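You operate a simulated robot arm through the tools that you are given. There is no shell and no other tool.

The job below is to be done with a simulated robot arm. You get a single attempt, and the scene is never put back.

## Task
Change the gauge on the tester for number 92.
Fine: let the pressure off and shut the gauge valve first; old gauge in the free seat; at the end release knob shut, gauge valve open.

Only the result counts: the job must be done as asked and must still hold three seconds after the hand-in. Knocking over, shifting, dropping, spilling or breaking anything else fails it.

## Robot
A 7-joint arm with a fingered hand, fixed in place. Base frame: the origin is on the floor under the middle of its stand, x ahead of it, y to its left, z up. Units: mm, degrees, N and s.
It reaches about 1089 mm from its shoulder. Its first joint turns from -149.0 to 149.0 degrees. Payload 3.5 kg.
Tool frame: the origin (TCP) lies between the finger pads and is the grasp point; the fingertips stand 30 mm ahead of it; z points along the fingers, y is the line along which they close. The gripper opens to 104 mm; its body begins 35 mm behind the TCP. The gripper is a hand of 4 fingers: y runs from the thumb to the fingers, the wrist lies at [-15, -110, -186] in the tool frame, and closing takes about 1.5 s.
Orientation is that of the tool frame in the base frame, as a unit quaternion [x, y, z, w]. With the fingers straight down and the wrist toward the robot, the tool's x, y and z point along [0, 1, 0], [1, 0, 0] and [0, 0, -1] of the base frame.

## Interface
- The arm moves only by the tool move_arm. Its arguments are lists of equal length, an entry for each row: "turn": the turn, a rotation vector about the base's x, y, z in degrees, a list of three; "offset": the shift along the base's x, y, z in mm, a list of three; "gripper": the finger opening in mm, from 0 to 104. In form: {"turn": [[rx, ry, rz], ...], "offset": [[x, y, z], ...], "gripper": [gripper, ...]}. A call has 1 to 20 rows; each row is the pose to reach, as a shift and turn from the pose commanded when the call began. Rows are played at 5 a second. More than 50 mm and 8.6 degrees between two rows, or a gripper value outside its range, and nothing of the call is played. Where a pose cannot be reached the arm comes as near as it can. A force on the tool above 40 N (or 10 N above the force at the start of the call, whichever is more), or a blocked arm, ends the call early, and 0.2 s more pass. The fingers move at their own pace (about 45 mm/s each) and stop on an object; they squeeze with about 32 N. The grip force told is the motor's: it shows also when the fingers shut on nothing. Time passes only in rows, and 0.2 s behind the last, so rows that repeat a pose let the fingers close. It gives the time, the measured TCP pose, the force on the tool (base axes), the opening and the grip force at its end, in the units of the frame above (readings bear some noise), with the torque about the TCP (base axes, N m) and any sound that the robot's microphone picked up.
- Cameras (640 x 400 px; columns grow to the right, rows downward): "scene" is fixed at [48.2, -649, 1406.9]; the picture's right is [0.70, -0.71, 0.00], its down [-0.32, -0.32, -0.89] and it looks along [0.63, 0.63, -0.45] (base axes); focal length 354 px, centre (320, 200). "wrist" rides on the gripper at [61, -92, -130] in the tool frame; the picture's right is [-0.81, 0.27, -0.52], its down [-0.53, -0.71, 0.46] and it looks along [-0.24, 0.64, 0.72] (tool axes); focal length 275 px, centre (320, 200).
- get_image(camera): a new picture of that camera. No time passes.
- raise_lower(by): slides the trunk up (or, below 0, down) by that many mm; the arm rides with it, the base frame stays. It gives what a move gives, with no picture.
- preshape(shape): the hand has 4 fingers and takes this shape, open, in about a second: jaw (thumb against the fingers, like two jaws); tri (thumb and two fingers); tip (a fingertip pinch); poke (one finger out to press); point (the index stretched); flat (the hand flat); cup (the hand cupped); fist (a fist). The gripper value then closes the fingers along that shape, each until it touches; the sizes above hold for jaw. It gives what a move gives, with no picture.
- measure_at(camera, pixels): there is no depth. For up to 12 entries [column, row, z] of the newest picture of that camera ("zoom" is the newest enlarged one), the place [x, y] in the base frame at which the ray of that pixel passes the height z, good to about 2 mm. No time passes.
- zoom(camera, box): a new picture of the part [left, top, right, bottom] of that camera's present view, enlarged. No time passes.
- hand_in(): hands the job in; it is judged then, once.

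Open the gripper and draw the arm clear of the work before you hand the job in, unless the task says otherwise.

The tools are called as name(argument=value, ...) on one line, values as JSON. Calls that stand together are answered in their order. move_arm: Moves the arm, as the interface text tells. Its arguments: {"type":"object","properties":{"turn":{"type":"array","items":{"type":"array","items":{"type":"number"}}},"offset":{"type":"array","items":{"type":"array","items":{"type":"number"}}},"gripper":{"type":"array","items":{"type":"number"}}},"required":["turn","offset","gripper"]} The other tools are called the same way: raise_lower (by) moves the trunk up or down; preshape (shape) gives the hand a shape; get_image (camera) takes a picture; measure_at (camera, pixels) gives the place at which the rays of pixels pass given heights; zoom (camera, box) takes an enlarged picture of a part of a camera's view; hand_in () hands the job in.

At the start:

```text
time: 0.0
eef_pos: [630.5, 173.7, 1099.3]
tcp_rot: [0.707, 0.707, -0.001, 0.0]
contact_force: [0.1, -0.1, -0.1]
ft_torque: [-0.02, 0.03, -0.02]
grip_width: 103.8
finger_force: 0.0
shape: jaw
trunk travel left (down, up): [-500.0, 210.0]
```

scene: 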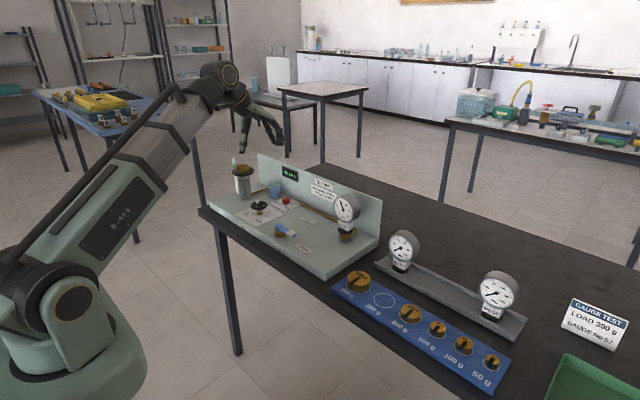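
wrist: 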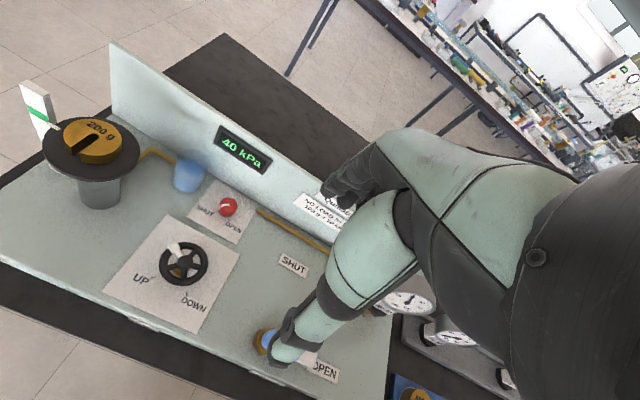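

I see a dead-weight tester at about (290,215), a gauge rack at (450,290), weights on a blue mat, and a card at (595,330). I'll zoom into each to read the labels.

zoom(camera="scene", box=[200, 140, 400, 290])

zoom(camera="scene", box=[320, 210, 540, 390])

zoom(camera="scene", box=[540, 280, 640, 400])

zoom(camera="scene", box=[270, 160, 380, 250])

```text
2.67 times, centred on (300, 215) of scene
```

zoom: 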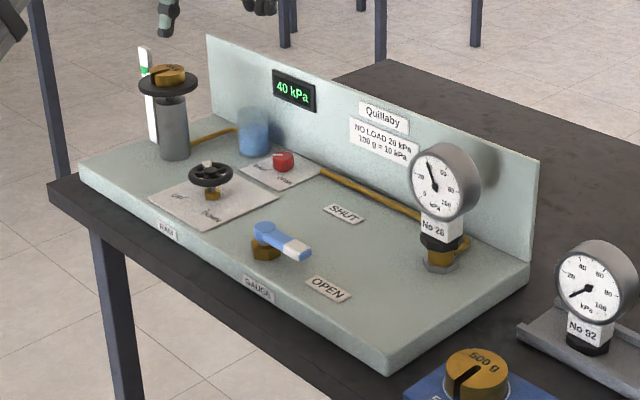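

```text
2.22 times, centred on (430, 300) of scene
```

zoom: 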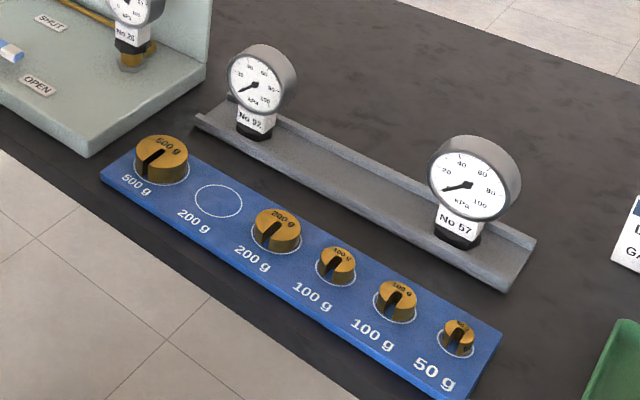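

```text
3.33 times, centred on (590, 340) of scene
```

zoom: 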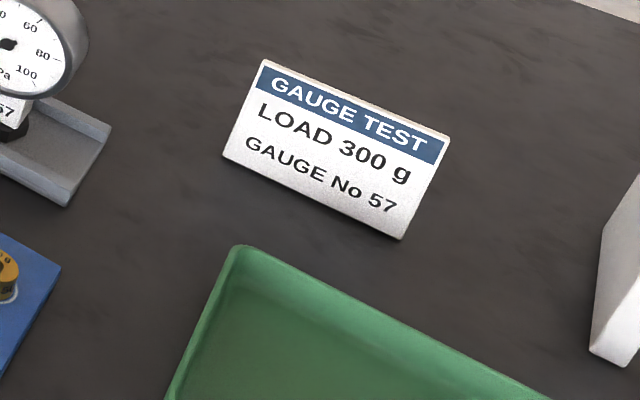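

```text
4.44 times, centred on (325, 205) of scene
```

zoom: 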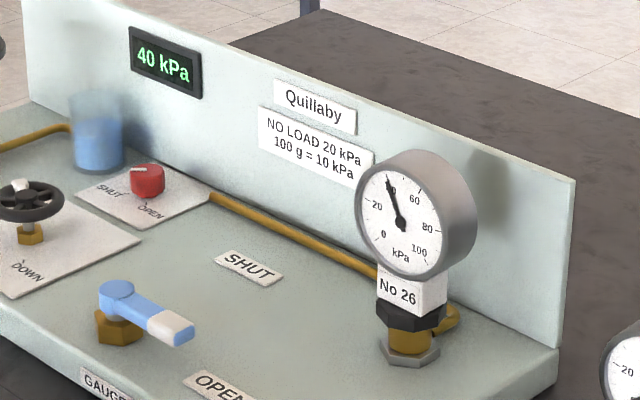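

The tester shows 40 kPa, gauge No 26 is fitted, and No 92 and No 57 stand on the rack. I'll find heights by passing the red knob's ray (scene 286,200; wrist 228,207) and others through several heights in both cameras.

measure_at(camera="scene", pixels=[[286, 200, 750], [286, 200, 800], [286, 200, 850], [286, 200, 900], [286, 200, 950], [262, 206, 800], [262, 206, 850], [262, 206, 900], [262, 206, 950]])

measure_at(camera="wrist", pixels=[[228, 207, 750], [228, 207, 800], [228, 207, 850], [228, 207, 900], [228, 207, 950], [184, 263, 800], [184, 263, 850], [184, 263, 900], [184, 263, 950]])

get_image(camera="wrist")

get_image(camera="scene")

```text
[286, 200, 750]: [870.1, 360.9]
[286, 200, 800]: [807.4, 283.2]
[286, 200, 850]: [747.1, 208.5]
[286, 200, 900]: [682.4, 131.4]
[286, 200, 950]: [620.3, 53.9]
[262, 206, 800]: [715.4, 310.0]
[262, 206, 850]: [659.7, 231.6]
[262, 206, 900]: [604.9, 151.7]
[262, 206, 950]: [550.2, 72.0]
```

```text
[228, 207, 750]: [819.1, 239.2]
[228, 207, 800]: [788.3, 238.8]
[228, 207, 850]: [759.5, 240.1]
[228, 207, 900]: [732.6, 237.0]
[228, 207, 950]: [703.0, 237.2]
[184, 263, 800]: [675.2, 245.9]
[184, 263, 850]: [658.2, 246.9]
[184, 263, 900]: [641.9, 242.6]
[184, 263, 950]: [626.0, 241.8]
```

```text
taken
```

wrist: 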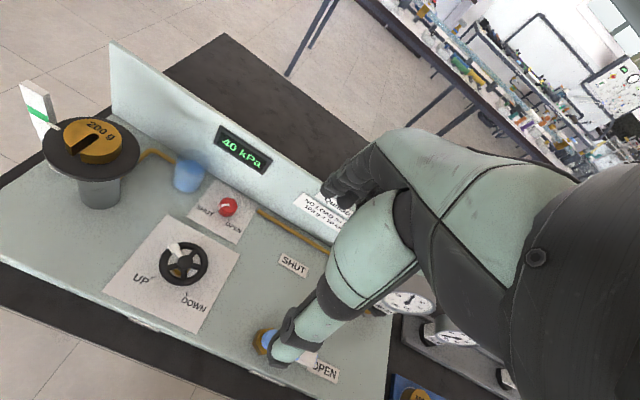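

```text
taken
```

scene: 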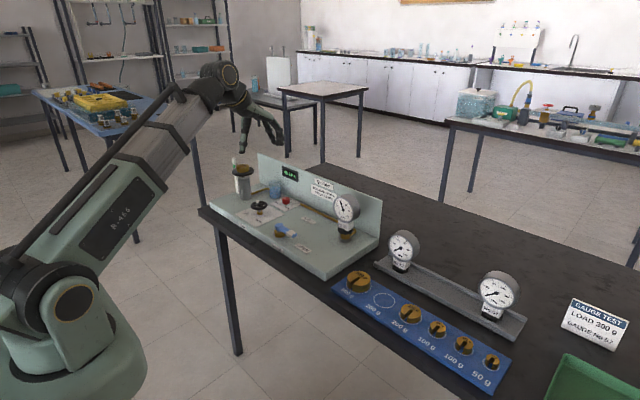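

The red knob triangulates to roughly (771, 239, 830) and the handwheel to (665, 245, 840). I'll zoom in on the wrist view and the rack for detail of knob, lever and seats.

zoom(camera="wrist", box=[100, 160, 340, 310])

zoom(camera="scene", box=[375, 220, 455, 280])

zoom(camera="scene", box=[440, 260, 540, 345])

zoom(camera="scene", box=[315, 180, 395, 255])

zoom(camera="scene", box=[245, 180, 325, 250])

```text
2.67 times, centred on (220, 235) of wrist
```

zoom: 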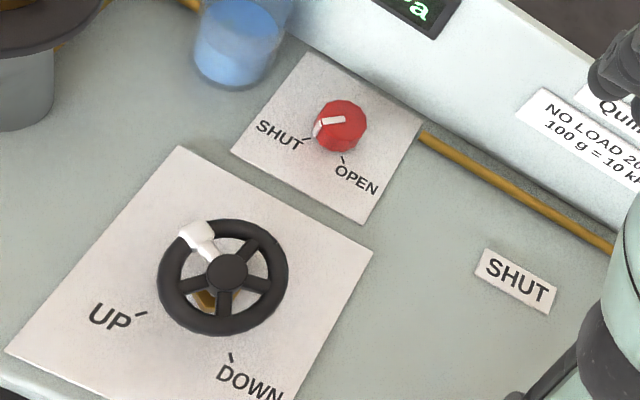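

```text
6.67 times, centred on (415, 250) of scene
```

zoom: 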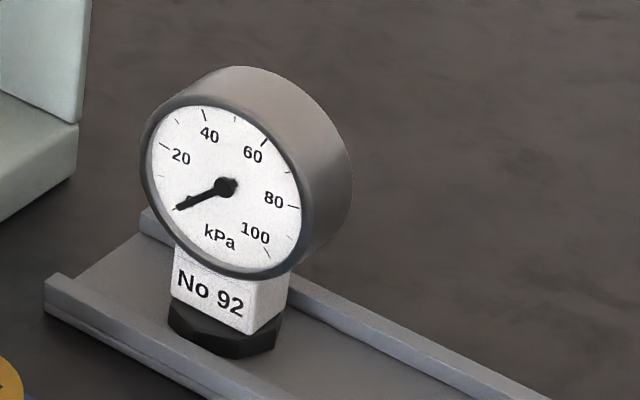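

```text
4.71 times, centred on (490, 302) of scene
```

zoom: 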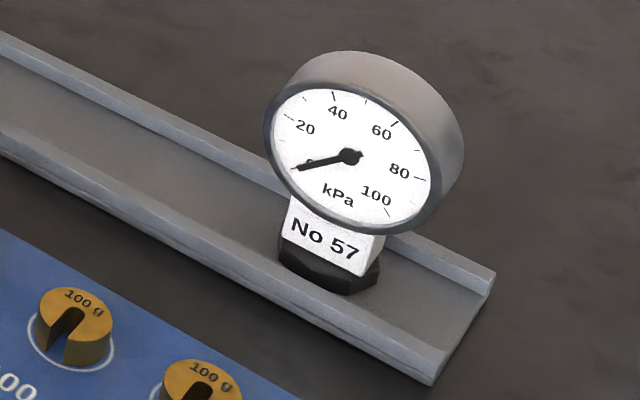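

```text
5.33 times, centred on (355, 218) of scene
```

zoom: 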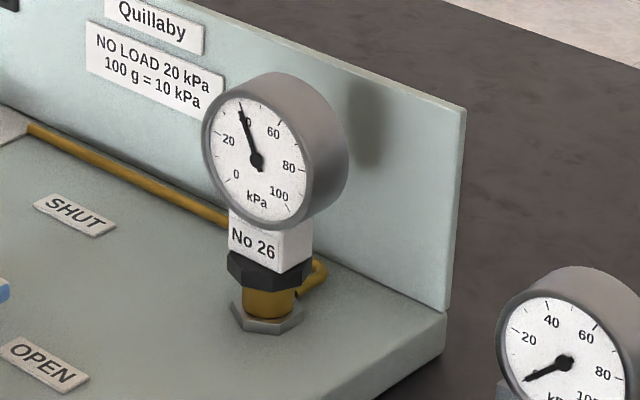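

```text
5.71 times, centred on (285, 215) of scene
```

zoom: 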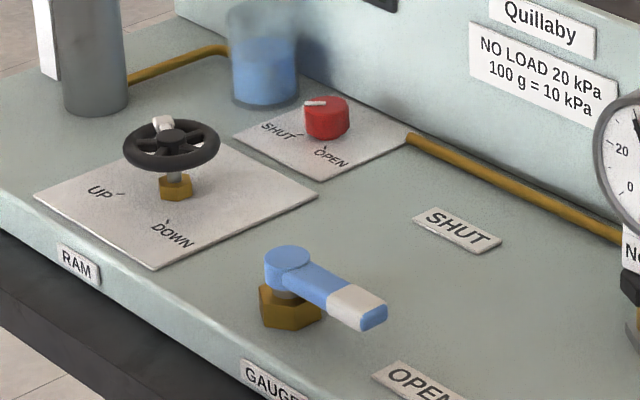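

I'll zoom on the middle of the rack at (450,280) to find the free seat, and on the lower part of the scene.

zoom(camera="scene", box=[405, 255, 485, 315])

zoom(camera="scene", box=[500, 300, 640, 400])

zoom(camera="scene", box=[200, 140, 300, 215])

measure_at(camera="scene", pixels=[[380, 235, 800], [380, 235, 780], [526, 318, 780], [526, 318, 760], [401, 266, 780], [492, 314, 780], [346, 238, 800], [346, 238, 820], [281, 229, 820], [303, 236, 820], [281, 229, 800]])

```text
6.67 times, centred on (445, 285) of scene
```

zoom: 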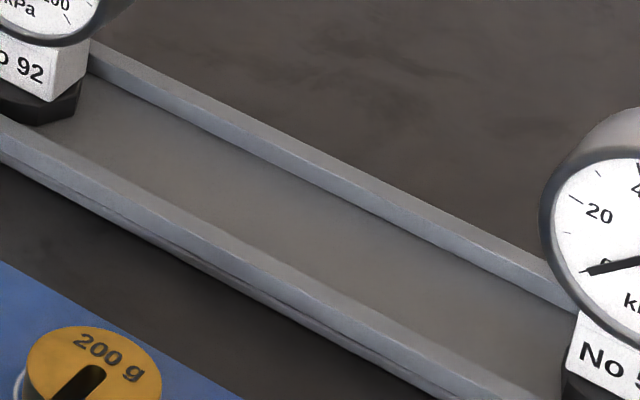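

```text
4.00 times, centred on (570, 350) of scene
```

zoom: 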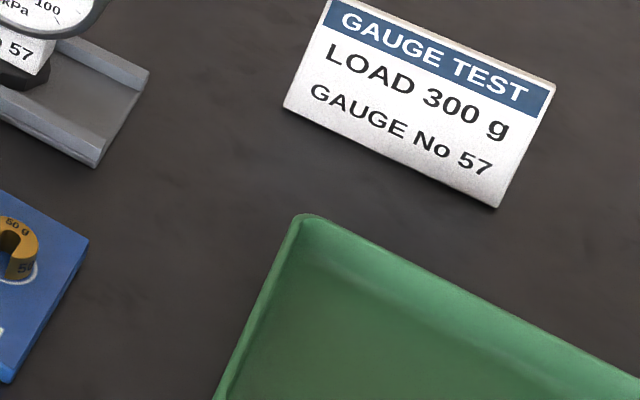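

```text
5.33 times, centred on (250, 178) of scene
```

zoom: 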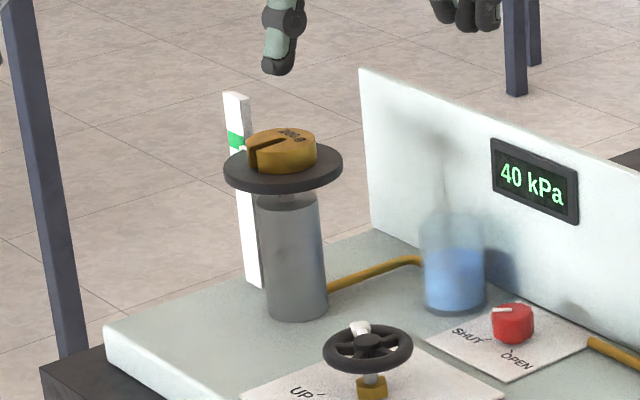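

```text
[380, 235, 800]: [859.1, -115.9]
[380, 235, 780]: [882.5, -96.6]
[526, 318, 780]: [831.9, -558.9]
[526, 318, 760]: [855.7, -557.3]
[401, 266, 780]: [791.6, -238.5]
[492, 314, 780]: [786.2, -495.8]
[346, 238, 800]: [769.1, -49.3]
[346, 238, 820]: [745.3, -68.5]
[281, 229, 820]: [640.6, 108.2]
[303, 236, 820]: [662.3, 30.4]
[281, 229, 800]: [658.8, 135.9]
```

The rack appears to run along y at x≈790 with seats near y≈-238 (No 92), -496 (No 57) and a plain middle. I'll zoom tightly on the red knob in the wrist view (228,207) and measure its label ticks.

zoom(camera="wrist", box=[180, 170, 276, 230])

zoom(camera="wrist", box=[240, 300, 400, 400])

```text
6.67 times, centred on (228, 200) of wrist
```

zoom: 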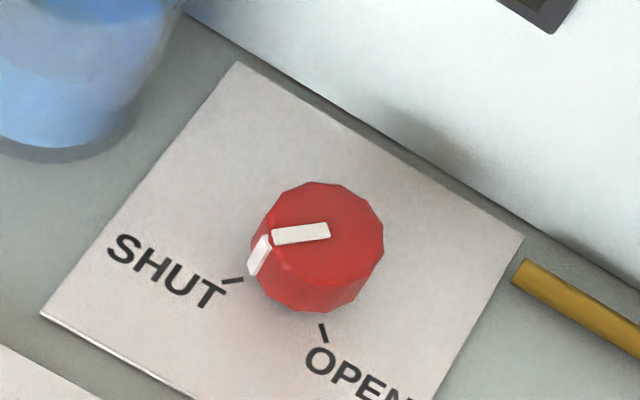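

```text
4.00 times, centred on (320, 350) of wrist
```

zoom: 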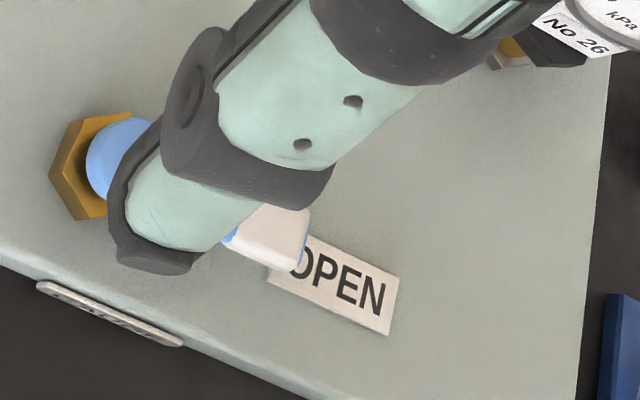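

The knob's white pointer is at SHUT now; I measure its ticks (wrist 214.8,212.1 and 228.5,219.8), the knob top (228.7,204.9), and board corner features to get the frame of the tester.

measure_at(camera="wrist", pixels=[[214.8, 212.1, 800], [228.45, 219.8, 800], [228.7, 204.9, 830], [226.8, 209.7, 800], [229.5, 204.5, 830], [220.8, 205.7, 830], [258.5, 206, 800], [186, 217, 800], [271, 346, 830], [323, 371, 800], [290, 265, 800]])

measure_at(camera="scene", pixels=[[381, 200, 950], [381, 200, 900], [258, 153, 950], [258, 153, 1000], [379, 237, 800], [379, 237, 780], [323, 280, 760], [323, 280, 800], [206, 207, 800]])

```text
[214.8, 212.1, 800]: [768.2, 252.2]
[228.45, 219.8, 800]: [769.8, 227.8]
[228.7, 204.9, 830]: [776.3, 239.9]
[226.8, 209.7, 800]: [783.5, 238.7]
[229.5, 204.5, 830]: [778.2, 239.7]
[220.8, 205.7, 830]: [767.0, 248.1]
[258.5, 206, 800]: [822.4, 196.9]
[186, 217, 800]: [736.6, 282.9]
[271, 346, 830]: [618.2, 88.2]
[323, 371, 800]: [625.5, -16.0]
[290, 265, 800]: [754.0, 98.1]
```

```text
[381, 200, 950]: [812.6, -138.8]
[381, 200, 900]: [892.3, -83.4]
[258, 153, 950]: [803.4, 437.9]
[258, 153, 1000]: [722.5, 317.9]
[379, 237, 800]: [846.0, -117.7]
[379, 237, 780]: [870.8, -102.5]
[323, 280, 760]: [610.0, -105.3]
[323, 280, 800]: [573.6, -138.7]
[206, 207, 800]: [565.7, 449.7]
```

Pointer sits at about 140° (seen from above), the OPEN tick at about 220°, so opening is roughly a 90° counter-clockwise turn. I'll look at the hand in the scene view near (245,115) to learn its finger layout in jaw shape.

zoom(camera="scene", box=[190, 50, 310, 150])

zoom(camera="wrist", box=[220, 100, 640, 400])

```text
4.00 times, centred on (250, 100) of scene
```

zoom: 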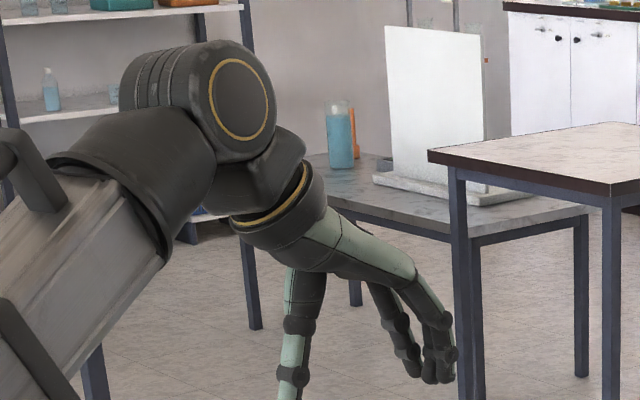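

```text
1.33 times, centred on (430, 250) of wrist
```

zoom: 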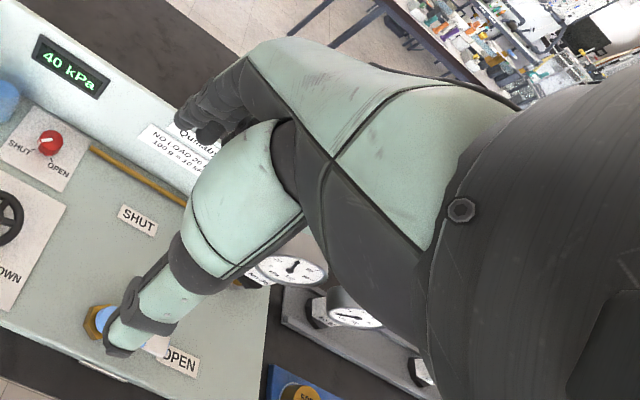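

The jaw shape shows a thumb nearest the robot and three fingers on the far side. I'll try the "tip" shape here, high above everything, and look at it.

preshape(shape="tip")

zoom(camera="scene", box=[190, 70, 310, 150])

get_image(camera="wrist")

```text
time: 0.9
eef_pos: [630.0, 171.8, 1099.3]
tcp_rot: [0.707, 0.708, 0.0, 0.0]
contact_force: [0.1, -0.4, 0.4]
ft_torque: [0.0, 0.0, 0.01]
grip_width: 103.7
finger_force: 0.0
shape: tip
trunk travel left (down, up): [-500.0, 210.0]
```

```text
5.00 times, centred on (250, 110) of scene
```

zoom: 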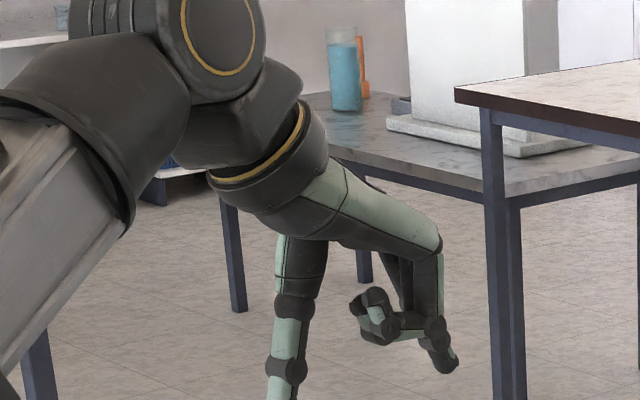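

```text
taken
```

wrist: 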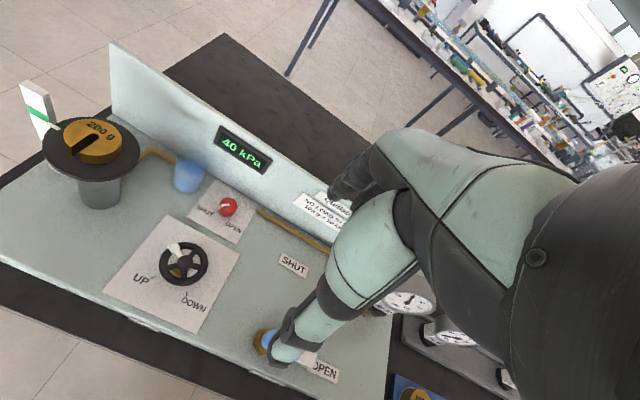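

In "tip" the index and thumb stay out and the others curl away. I'll close it in the air to 30 mm to see where the tips meet relative to the TCP.

move_arm(turn=[[0, 0, 0], [0, 0, 0], [0, 0, 0], [0, 0, 0], [0, 0, 0], [0, 0, 0], [0, 0, 0], [0, 0, 0]], offset=[[0, 0, 0], [0, 0, 0], [0, 0, 0], [0, 0, 0], [0, 0, 0], [0, 0, 0], [0, 0, 0], [0, 0, 0]], gripper=[30, 30, 30, 30, 30, 30, 30, 30])

zoom(camera="scene", box=[190, 70, 310, 150])

zoom(camera="wrist", box=[220, 100, 480, 400])

```text
time: 2.7
eef_pos: [628.3, 171.7, 1099.2]
tcp_rot: [0.707, 0.708, 0.0, 0.0]
contact_force: [-0.9, 0.8, -0.3]
ft_torque: [0.03, -0.02, 0.01]
grip_width: 30.5
finger_force: 0.0
shape: tip
trunk travel left (down, up): [-500.0, 210.0]
```

```text
5.00 times, centred on (250, 110) of scene
```

zoom: 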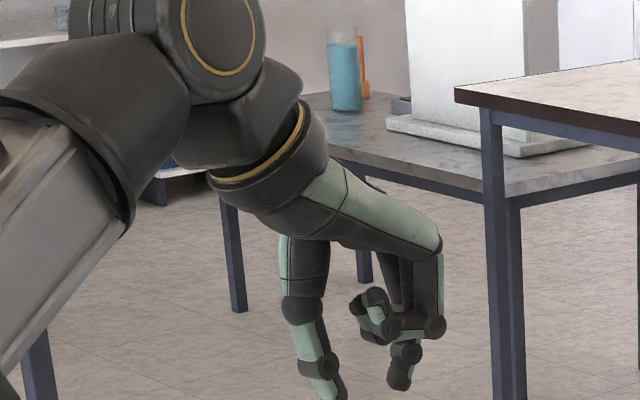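

```text
1.33 times, centred on (350, 250) of wrist
```

zoom: 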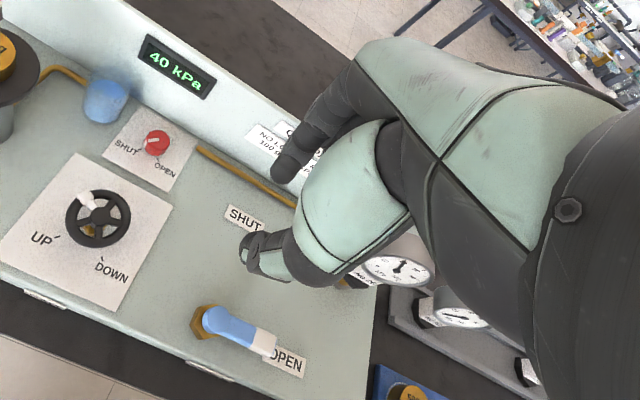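

The pinch tips meet at about wrist pixel (310,259), which matches tool (0,0,+30). Now I'll measure the pan, the jar, and the back panel to know the clearances around the knob.

measure_at(camera="scene", pixels=[[245.9, 199.6, 800], [275.3, 197.7, 800], [243, 170, 900], [243, 170, 920], [243, 170, 940], [243, 170, 960], [290, 174, 900], [290, 174, 920], [290, 174, 880], [320, 188, 900], [320, 188, 880]])

measure_at(camera="wrist", pixels=[[100, 203, 800], [187, 189, 800], [91, 146, 900], [91, 146, 920], [91, 146, 940], [91, 146, 960], [243, 149, 900], [243, 149, 920], [243, 149, 880]])

zoom(camera="wrist", box=[0, 40, 320, 240])

```text
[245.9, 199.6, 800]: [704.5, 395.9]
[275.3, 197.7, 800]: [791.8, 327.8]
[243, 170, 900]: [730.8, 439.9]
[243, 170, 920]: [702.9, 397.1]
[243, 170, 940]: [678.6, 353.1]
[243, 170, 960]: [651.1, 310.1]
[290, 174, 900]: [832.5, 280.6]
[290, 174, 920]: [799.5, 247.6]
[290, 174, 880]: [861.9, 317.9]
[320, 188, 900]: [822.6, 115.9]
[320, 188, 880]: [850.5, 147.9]
```

```text
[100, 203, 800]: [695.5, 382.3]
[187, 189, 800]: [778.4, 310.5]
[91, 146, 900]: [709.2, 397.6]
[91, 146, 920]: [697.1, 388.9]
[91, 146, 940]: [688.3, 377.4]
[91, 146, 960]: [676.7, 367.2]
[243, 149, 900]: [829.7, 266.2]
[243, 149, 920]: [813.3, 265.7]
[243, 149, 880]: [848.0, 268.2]
```

```text
2.00 times, centred on (160, 140) of wrist
```

zoom: 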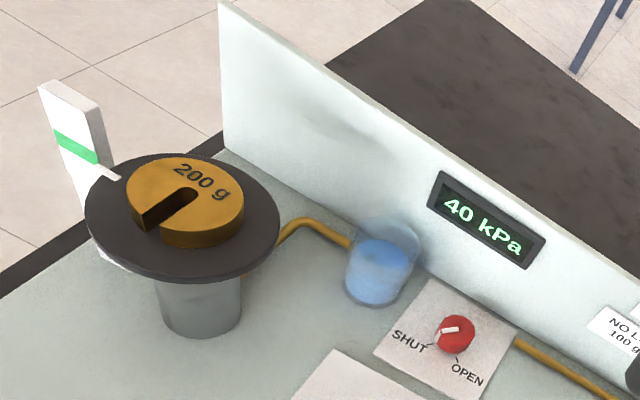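

The panel front is near x≈828, weight top near (697,388,925), jar near (776,309). I'll refine heights with the knob top (scene 286.2,198.4; wrist 228.7,204.9) and the SHUT/OPEN label pixels.

measure_at(camera="scene", pixels=[[286.2, 198.4, 820], [286.2, 198.4, 830], [286.2, 198.4, 840], [309, 220.4, 800], [309, 220.4, 810], [303, 248.4, 800], [303, 248.4, 810], [281.5, 226, 830], [281.5, 226, 840], [300, 235.5, 830], [300, 235.5, 840]])

measure_at(camera="wrist", pixels=[[228.7, 204.9, 820], [228.7, 204.9, 830], [228.7, 204.9, 840], [293, 265, 800], [293, 265, 810], [331, 364, 800], [331, 364, 810]])

zoom(camera="wrist", box=[200, 290, 360, 390])

```text
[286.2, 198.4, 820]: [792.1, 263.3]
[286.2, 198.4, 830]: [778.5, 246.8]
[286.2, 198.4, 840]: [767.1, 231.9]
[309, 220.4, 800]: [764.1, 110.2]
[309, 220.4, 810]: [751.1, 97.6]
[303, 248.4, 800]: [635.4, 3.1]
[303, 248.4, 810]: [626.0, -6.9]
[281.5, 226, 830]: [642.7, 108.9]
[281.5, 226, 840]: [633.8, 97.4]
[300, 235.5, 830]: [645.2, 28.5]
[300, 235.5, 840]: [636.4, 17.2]
```

```text
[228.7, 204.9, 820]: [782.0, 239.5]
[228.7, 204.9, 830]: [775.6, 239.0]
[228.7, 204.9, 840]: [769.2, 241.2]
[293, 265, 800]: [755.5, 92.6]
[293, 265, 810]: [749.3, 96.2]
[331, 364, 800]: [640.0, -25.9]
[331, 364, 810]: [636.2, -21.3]
```

```text
4.00 times, centred on (280, 340) of wrist
```

zoom: 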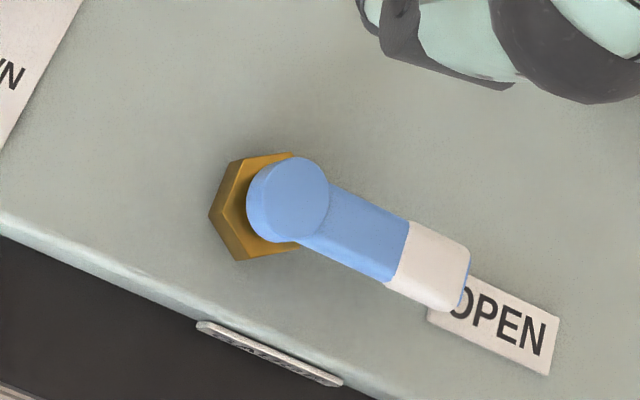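

Board top is z≈810 and the knob is centred near (772,240) with its top at z≈836; the lever pivot is near (640,100) pointing -y to OPEN, with SHUT toward +x. I'll move above the knob with the hand yawed -70° and the pinch open to about 52 mm.

move_arm(turn=[[0, 0, -7], [0, 0, -14], [0, 0, -21], [0, 0, -28], [0, 0, -35], [0, 0, -42], [0, 0, -49], [0, 0, -56], [0, 0, -63], [0, 0, -70], [0, 0, -70]], offset=[[14, 6.7, 0], [28, 13.4, 0], [43, 20, 0], [57, 27, 0], [71, 33, 0], [85, 40, -10], [99, 47, -25], [113, 54, -45], [128, 60, -70], [142, 67, -99], [142, 67, -99]], gripper=[52, 52, 52, 52, 52, 52, 52, 52, 52, 52, 52])

get_image(camera="wrist")

get_image(camera="scene")

```text
time: 5.1
eef_pos: [773.6, 238.1, 1002.6]
tcp_rot: [0.985, 0.173, 0.0, 0.001]
contact_force: [0.5, -0.1, -0.4]
ft_torque: [-0.04, 0.01, 0.0]
grip_width: 51.4
finger_force: 0.1
shape: tip
trunk travel left (down, up): [-500.0, 210.0]
```

```text
taken
```

wrist: 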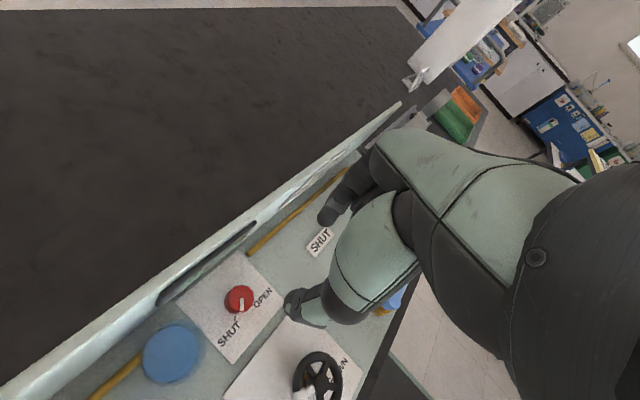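

```text
taken
```

scene: 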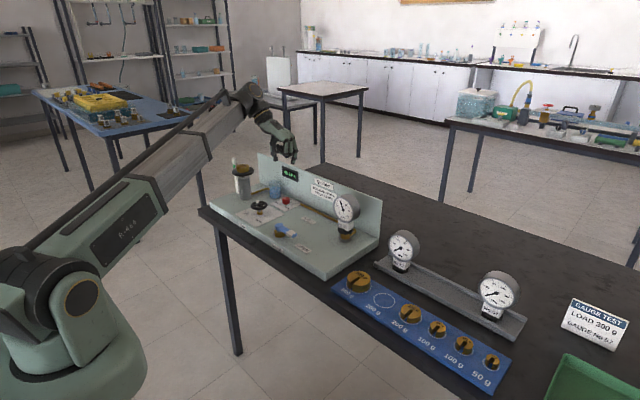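

The pose is reached; the knob now appears at wrist (239,298), with the pointer toward SHUT. I'll zoom and measure its top centre from this view before descending.

zoom(camera="wrist", box=[180, 250, 340, 350])

measure_at(camera="zoom", pixels=[[236, 185, 836], [236, 195, 836], [236, 205, 836], [236, 185, 826]])

```text
4.00 times, centred on (260, 300) of wrist
```

zoom: 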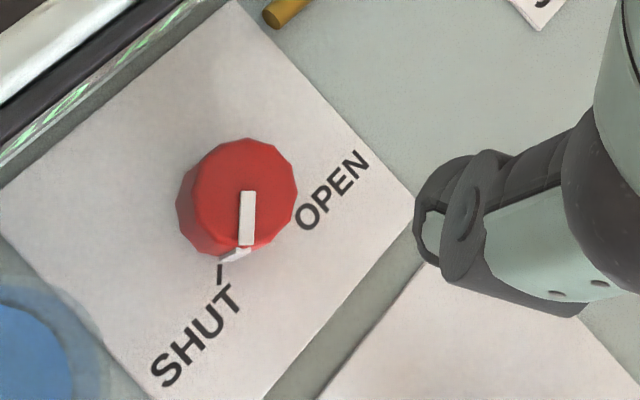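

```text
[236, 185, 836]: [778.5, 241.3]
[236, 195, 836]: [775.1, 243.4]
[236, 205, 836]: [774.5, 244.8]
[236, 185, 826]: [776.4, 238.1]
```

Knob top circle spans zoom x 190–298, y 138–248, centre about (245,193). I'll measure that and the edges to get centre and diameter.

measure_at(camera="zoom", pixels=[[245, 193, 836], [190, 193, 836], [298, 193, 836], [245, 138, 836], [245, 249, 836], [246, 192, 836], [246, 245, 836], [221, 272, 810]])

```text
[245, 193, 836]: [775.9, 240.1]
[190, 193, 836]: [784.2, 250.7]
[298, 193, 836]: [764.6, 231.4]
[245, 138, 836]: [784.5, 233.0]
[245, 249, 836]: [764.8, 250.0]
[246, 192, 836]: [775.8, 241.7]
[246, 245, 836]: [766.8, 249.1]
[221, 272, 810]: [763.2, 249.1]
```

Knob centre is (775.5,241), diameter ≈27 mm. I'll descend to TCP z≈872 (tips just above the knob top) and look.

move_arm(turn=[[0, 0, 0], [0, 0, 0], [0, 0, 0], [0, 0, 0], [0, 0, 0], [0, 0, 0]], offset=[[1, 0, -25], [2, 0, -50], [2, 0, -75], [2, 0, -100], [2, 0, -120], [2, 0, -128]], gripper=[50, 50, 50, 50, 50, 50])

get_image(camera="wrist")

zoom(camera="scene", box=[220, 120, 380, 220])

```text
time: 6.5
eef_pos: [775.0, 240.6, 873.6]
tcp_rot: [0.985, 0.173, 0.0, 0.0]
contact_force: [-0.4, -0.5, 0.1]
ft_torque: [-0.02, 0.0, 0.01]
grip_width: 50.3
finger_force: 0.0
shape: tip
trunk travel left (down, up): [-500.0, 210.0]
```

```text
taken
```

wrist: 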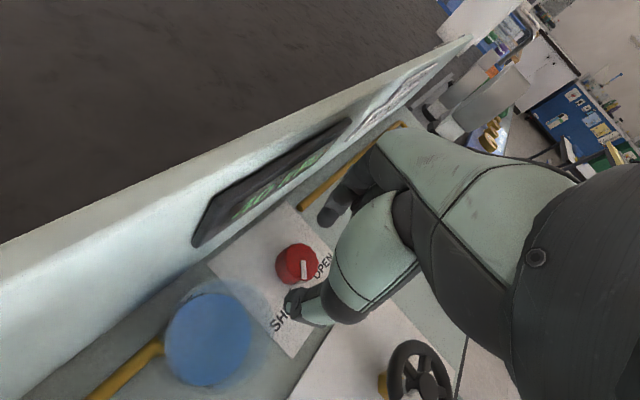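

```text
4.00 times, centred on (300, 170) of scene
```

zoom: 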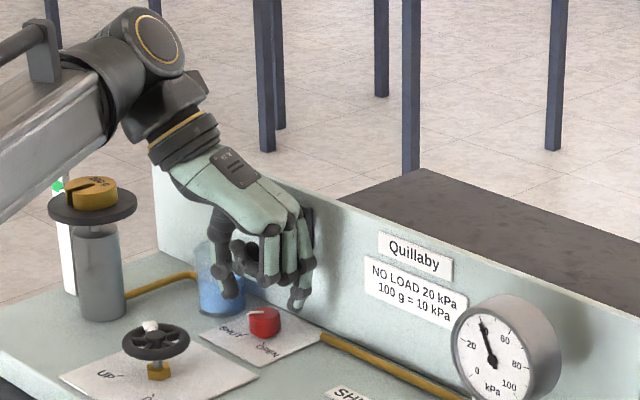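

Knob top at wrist (298,259) lies where a point on the tool axis should be, so the pinch straddles it. I'll descend another 25 mm and watch the force.

move_arm(turn=[[0, 0, 0], [0, 0, 0], [0, 0, 0], [0, 0, 0]], offset=[[0, 0, -8], [0, 0, -16], [0, 0, -24], [0, 0, -24]], gripper=[50, 50, 50, 50])

zoom(camera="wrist", box=[200, 180, 440, 330])

zoom(camera="scene", box=[250, 160, 330, 210])

```text
time: 7.5
eef_pos: [773.8, 239.5, 849.2]
tcp_rot: [0.985, 0.173, 0.0, -0.001]
contact_force: [-0.1, -0.9, 0.2]
ft_torque: [0.01, 0.0, 0.01]
grip_width: 50.6
finger_force: 0.1
shape: tip
trunk travel left (down, up): [-500.0, 210.0]
```

```text
2.67 times, centred on (320, 255) of wrist
```

zoom: 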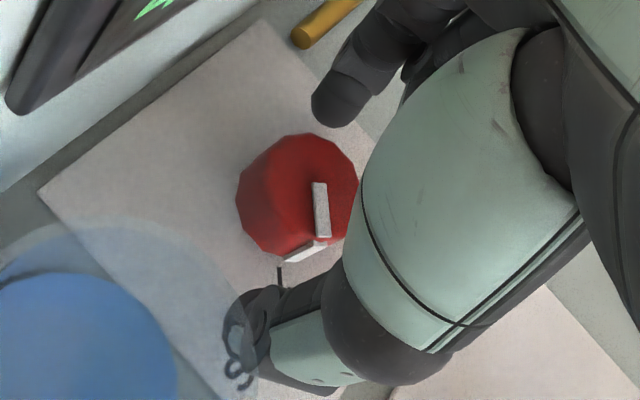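

```text
8.00 times, centred on (290, 185) of scene
```

zoom: 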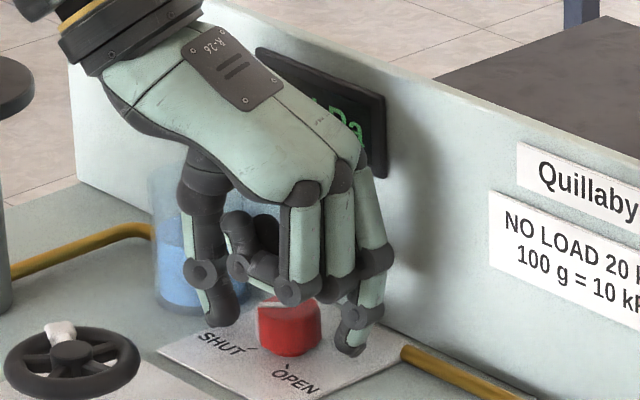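

Index and thumb straddle the knob (wrist zoom 340,105 and 265,305). I'll close the pinch onto it.

move_arm(turn=[[0, 0, 0], [0, 0, 0], [0, 0, 0], [0, 0, 0], [0, 0, 0], [0, 0, 0]], offset=[[0, 0, 0], [0, 0, 0], [0, 0, 0], [0, 0, 0], [0, 0, 0], [0, 0, 0]], gripper=[30, 20, 15, 15, 15, 15])

zoom(camera="wrist", box=[200, 180, 440, 330])

```text
time: 8.9
eef_pos: [774.2, 240.6, 847.9]
tcp_rot: [0.985, 0.173, 0.0, 0.0]
contact_force: [-1.4, 0.7, -2.7]
ft_torque: [0.0, 0.02, -0.05]
grip_width: 21.4
finger_force: 32.2
shape: tip
trunk travel left (down, up): [-500.0, 210.0]
```

```text
2.67 times, centred on (320, 255) of wrist
```

zoom: 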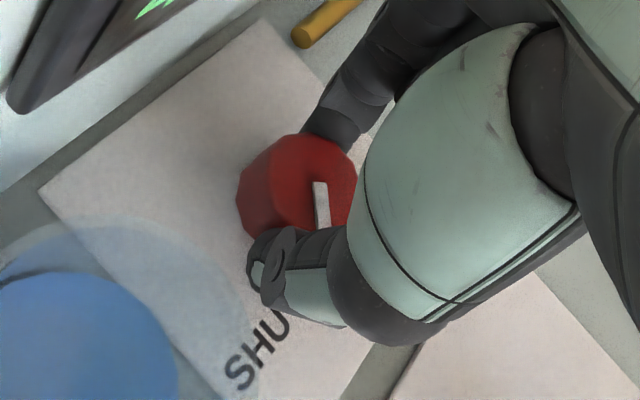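

The pinch holds the knob at 21.4 mm with 32 N. I'll turn it counter-clockwise by 48° about the knob axis, in 8° rows.

move_arm(turn=[[0, 0, 8], [0, 0, 16], [0, 0, 24], [0, 0, 32], [0, 0, 40], [0, 0, 48], [0, 0, 48]], offset=[[0, 0, 0], [0, 0, 0], [0, 0, 0], [0, 0, 0], [0, 0, 0], [0, 0, 0], [0, 0, 0]], gripper=[15, 15, 15, 15, 15, 15, 15])

get_image(camera="wrist")

zoom(camera="scene", box=[250, 150, 350, 220])

```text
time: 10.5
eef_pos: [773.4, 238.7, 847.5]
tcp_rot: [0.828, 0.56, 0.0, 0.001]
contact_force: [0.1, -0.9, 2.9]
ft_torque: [0.01, -0.01, -0.01]
grip_width: 21.8
finger_force: 31.9
shape: tip
trunk travel left (down, up): [-500.0, 210.0]
```

```text
taken
```

wrist: 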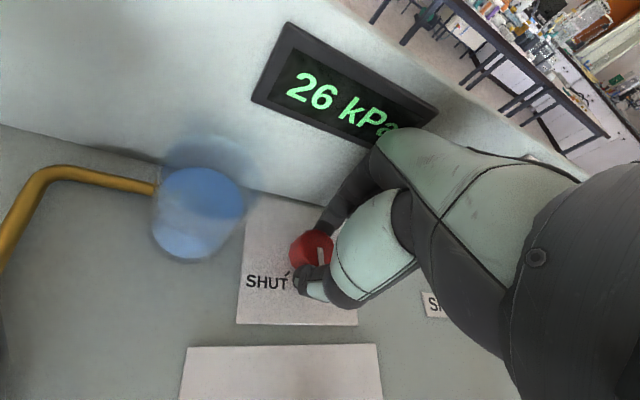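

```text
5.71 times, centred on (300, 185) of scene
```

zoom: 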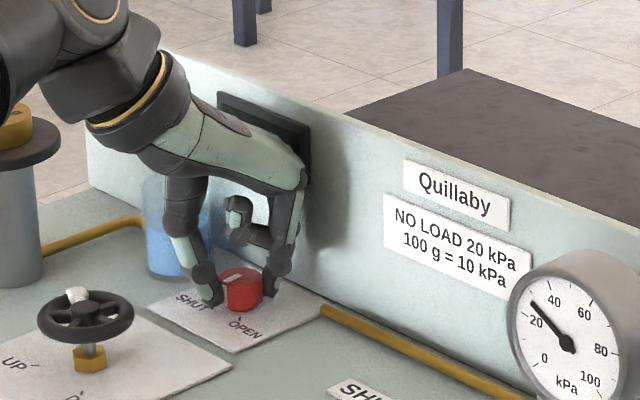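

The display reads 26 kPa and falling and the knob follows. I'll open the pinch slightly, swing back -48°, and regrip for the second stroke.

move_arm(turn=[[0, 0, 0], [0, 0, 0], [0, 0, 0], [0, 0, -8], [0, 0, -16], [0, 0, -24], [0, 0, -32], [0, 0, -40], [0, 0, -48], [0, 0, -48], [0, 0, -48], [0, 0, -48], [0, 0, -48], [0, 0, -48], [0, 0, -48]], offset=[[0, 0, 0], [0, 0, 0], [0, 0, 0], [0, 0, 0], [0, 0, 0], [0, 0, 0], [0, 0, 0], [0, 0, 0], [0, 0, 0], [0, 0, 0], [0, 0, 0], [0, 0, 0], [0, 0, 0], [0, 0, 0], [0, 0, 0]], gripper=[40, 44, 44, 44, 44, 44, 44, 44, 44, 44, 30, 15, 15, 15, 15])

get_image(camera="wrist")

zoom(camera="scene", box=[230, 150, 350, 220])

```text
time: 13.7
eef_pos: [773.6, 239.0, 847.8]
tcp_rot: [0.985, 0.174, 0.0, -0.001]
contact_force: [-3.2, 1.4, -3.3]
ft_torque: [0.02, 0.06, -0.03]
grip_width: 21.8
finger_force: 32.2
shape: tip
trunk travel left (down, up): [-500.0, 210.0]
```

```text
taken
```

wrist: 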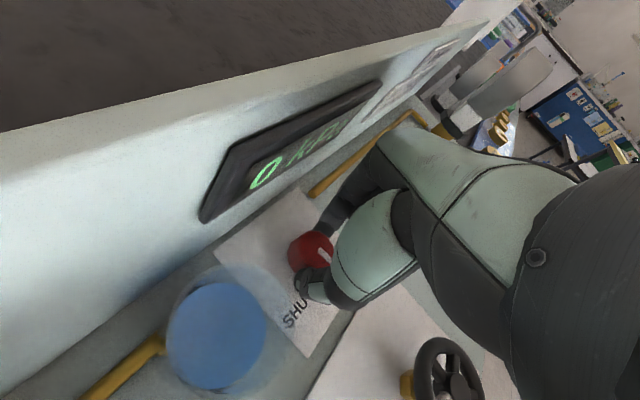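

```text
5.33 times, centred on (290, 185) of scene
```

zoom: 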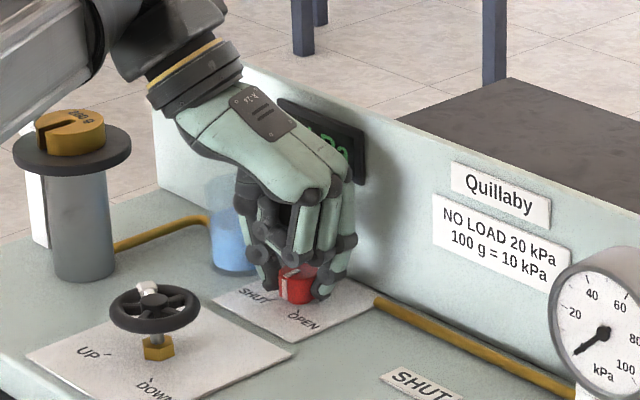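

The display now reads 0 kPa and the gauge needle is at 0. I'll do the second stroke (+42°) to bring the knob fully to OPEN.

move_arm(turn=[[0, 0, 7], [0, 0, 14], [0, 0, 21], [0, 0, 28], [0, 0, 35], [0, 0, 42], [0, 0, 42]], offset=[[0, 0, 0], [0, 0, 0], [0, 0, 0], [0, 0, 0], [0, 0, 0], [0, 0, 0], [0, 0, 0]], gripper=[15, 15, 15, 15, 15, 15, 15])

zoom(camera="wrist", box=[200, 180, 440, 330])

zoom(camera="scene", box=[250, 160, 330, 210])

```text
time: 15.3
eef_pos: [773.3, 237.9, 847.5]
tcp_rot: [0.857, 0.515, 0.0, -0.001]
contact_force: [-2.2, -5.8, -5.1]
ft_torque: [-0.14, 0.02, -0.14]
grip_width: 21.1
finger_force: 32.3
shape: tip
trunk travel left (down, up): [-500.0, 210.0]
```

```text
2.67 times, centred on (320, 255) of wrist
```

zoom: 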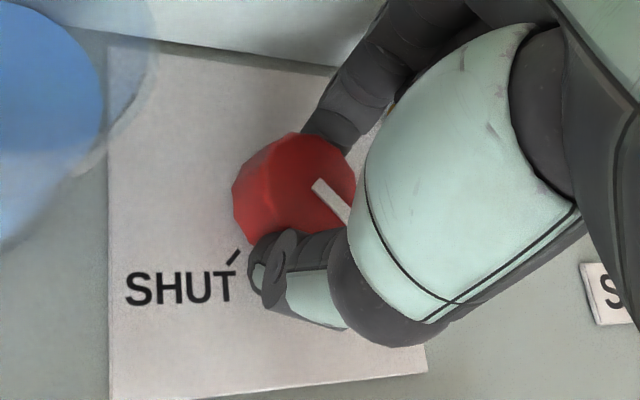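

```text
8.00 times, centred on (290, 185) of scene
```

zoom: 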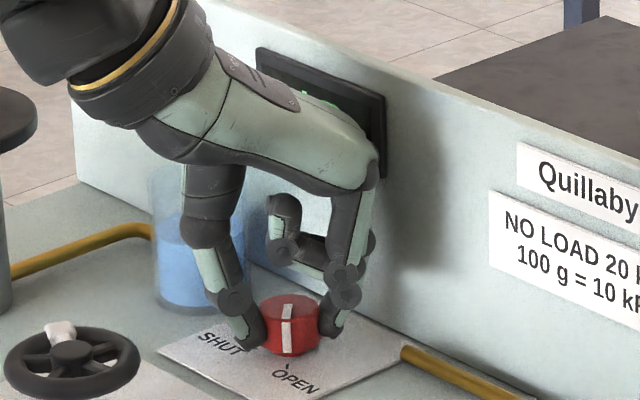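

The knob pointer now stands at OPEN (scene zoom 287,312 toward the tick). I'll release at 44 mm and lift straight up.

move_arm(turn=[[0, 0, 0], [0, 0, 0], [0, 0, 0], [0, 0, 0], [0, 0, 0], [0, 0, 0], [0, 0, 0], [0, 0, 0]], offset=[[0, 0, 0], [0, 0, 0], [0, 0, 0], [0, 0, 20], [0, 0, 50], [0, 0, 90], [0, 0, 130], [0, 0, 160]], gripper=[40, 44, 44, 44, 44, 44, 44, 44])

get_image(camera="wrist")

zoom(camera="scene", box=[220, 140, 400, 260])

```text
time: 17.1
eef_pos: [776.9, 240.9, 1007.7]
tcp_rot: [0.857, 0.515, 0.001, 0.0]
contact_force: [-0.9, 0.6, -0.6]
ft_torque: [-0.04, 0.02, 0.0]
grip_width: 43.6
finger_force: 0.0
shape: tip
trunk travel left (down, up): [-500.0, 210.0]
```

```text
taken
```

wrist: 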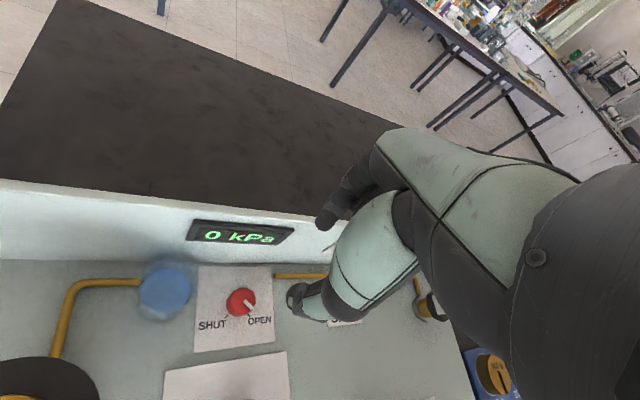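

```text
3.33 times, centred on (310, 200) of scene
```

zoom: 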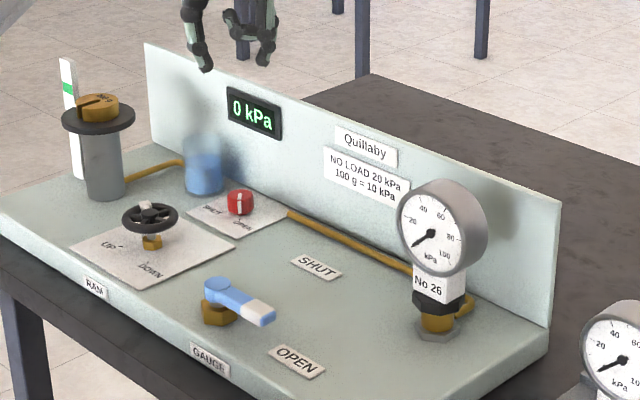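

Pressure 0 and knob open are confirmed. I'll move back toward the robot with yaw 0 and the pinch closed, so I can view the lever from above.

move_arm(turn=[[0, 0, 4], [0, 0, 8], [0, 0, 12], [0, 0, 16], [0, 0, 20], [0, 0, 24], [0, 0, 28], [0, 0, 28]], offset=[[-20, -6, 20], [-40, -12, 40], [-60, -18, 60], [-85, -25, 60], [-110, -30, 60], [-140, -40, 60], [-165, -50, 60], [-165, -50, 60]], gripper=[40, 20, 10, 5, 5, 5, 5, 5])

get_image(camera="wrist")

```text
time: 18.9
eef_pos: [607.5, 188.8, 1066.1]
tcp_rot: [0.707, 0.707, 0.0, 0.0]
contact_force: [-0.2, -0.2, -0.1]
ft_torque: [0.02, 0.0, -0.02]
grip_width: 5.2
finger_force: 0.0
shape: tip
trunk travel left (down, up): [-500.0, 210.0]
```

```text
taken
```

wrist: 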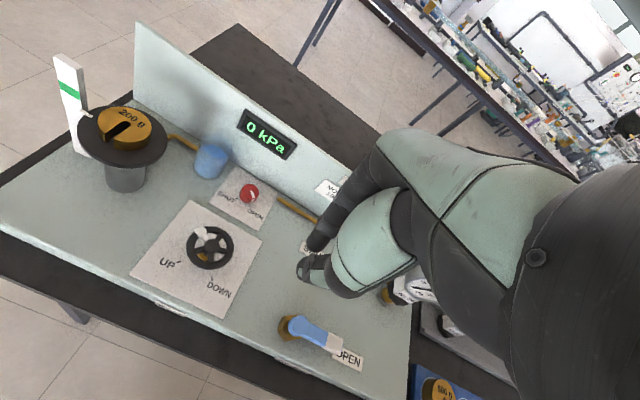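

The lever is visible at wrist (295,325) to (340,345). I'll zoom on it to get the pivot and tip positions.

zoom(camera="wrist", box=[250, 290, 410, 390])

zoom(camera="scene", box=[265, 210, 325, 255])

```text
4.00 times, centred on (330, 340) of wrist
```

zoom: 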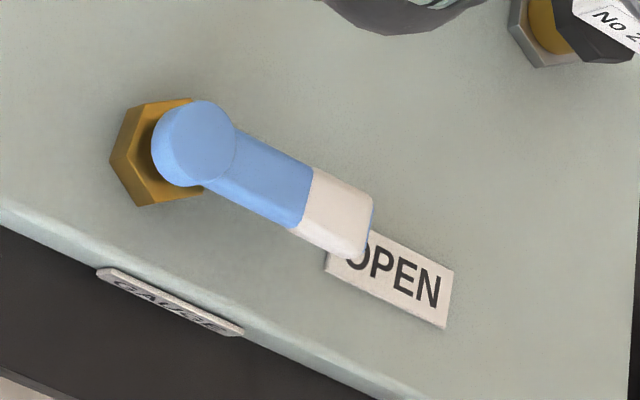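

```text
8.89 times, centred on (295, 232) of scene
```

zoom: 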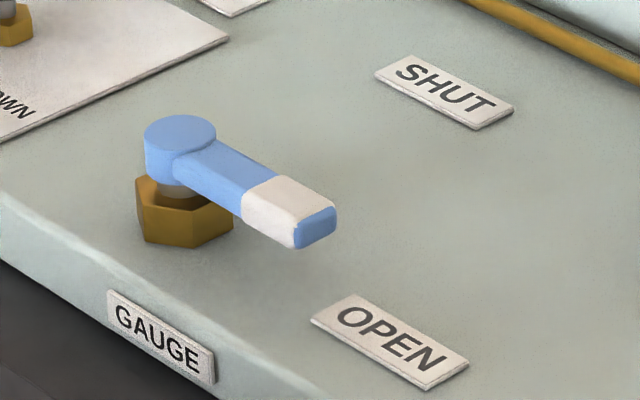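

Now I measure pivot top (wrist 300.8,325.5; scene 279.3,224.5) and lever end (wrist 342,347; scene 294.7,233.8) at candidate heights.

measure_at(camera="wrist", pixels=[[300.75, 325.5, 840], [300.75, 325.5, 850], [300.75, 325.5, 860], [342, 347, 840], [342, 347, 850], [342, 347, 860], [350, 359.5, 811], [300.75, 325.5, 830], [342, 347, 830]])

measure_at(camera="scene", pixels=[[279.25, 224.5, 840], [279.25, 224.5, 850], [279.25, 224.5, 860], [294.7, 233.8, 840], [294.7, 233.8, 850], [294.7, 233.8, 860], [302.9, 248, 811], [309.1, 220, 811], [279.25, 224.5, 830], [294.7, 233.8, 830]])

```text
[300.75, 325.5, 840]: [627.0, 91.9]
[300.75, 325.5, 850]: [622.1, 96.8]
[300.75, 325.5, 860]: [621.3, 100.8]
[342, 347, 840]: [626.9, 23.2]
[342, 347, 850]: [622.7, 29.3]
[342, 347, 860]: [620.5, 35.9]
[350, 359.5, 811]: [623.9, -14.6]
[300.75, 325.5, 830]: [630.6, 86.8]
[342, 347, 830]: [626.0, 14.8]
```

```text
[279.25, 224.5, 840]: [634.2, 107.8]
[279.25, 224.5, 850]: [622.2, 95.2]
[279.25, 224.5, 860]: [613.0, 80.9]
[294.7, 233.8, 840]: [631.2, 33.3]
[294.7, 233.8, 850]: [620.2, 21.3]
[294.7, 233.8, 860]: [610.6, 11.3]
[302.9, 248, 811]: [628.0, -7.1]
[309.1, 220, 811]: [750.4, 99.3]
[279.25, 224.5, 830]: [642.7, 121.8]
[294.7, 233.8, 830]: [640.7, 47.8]
```

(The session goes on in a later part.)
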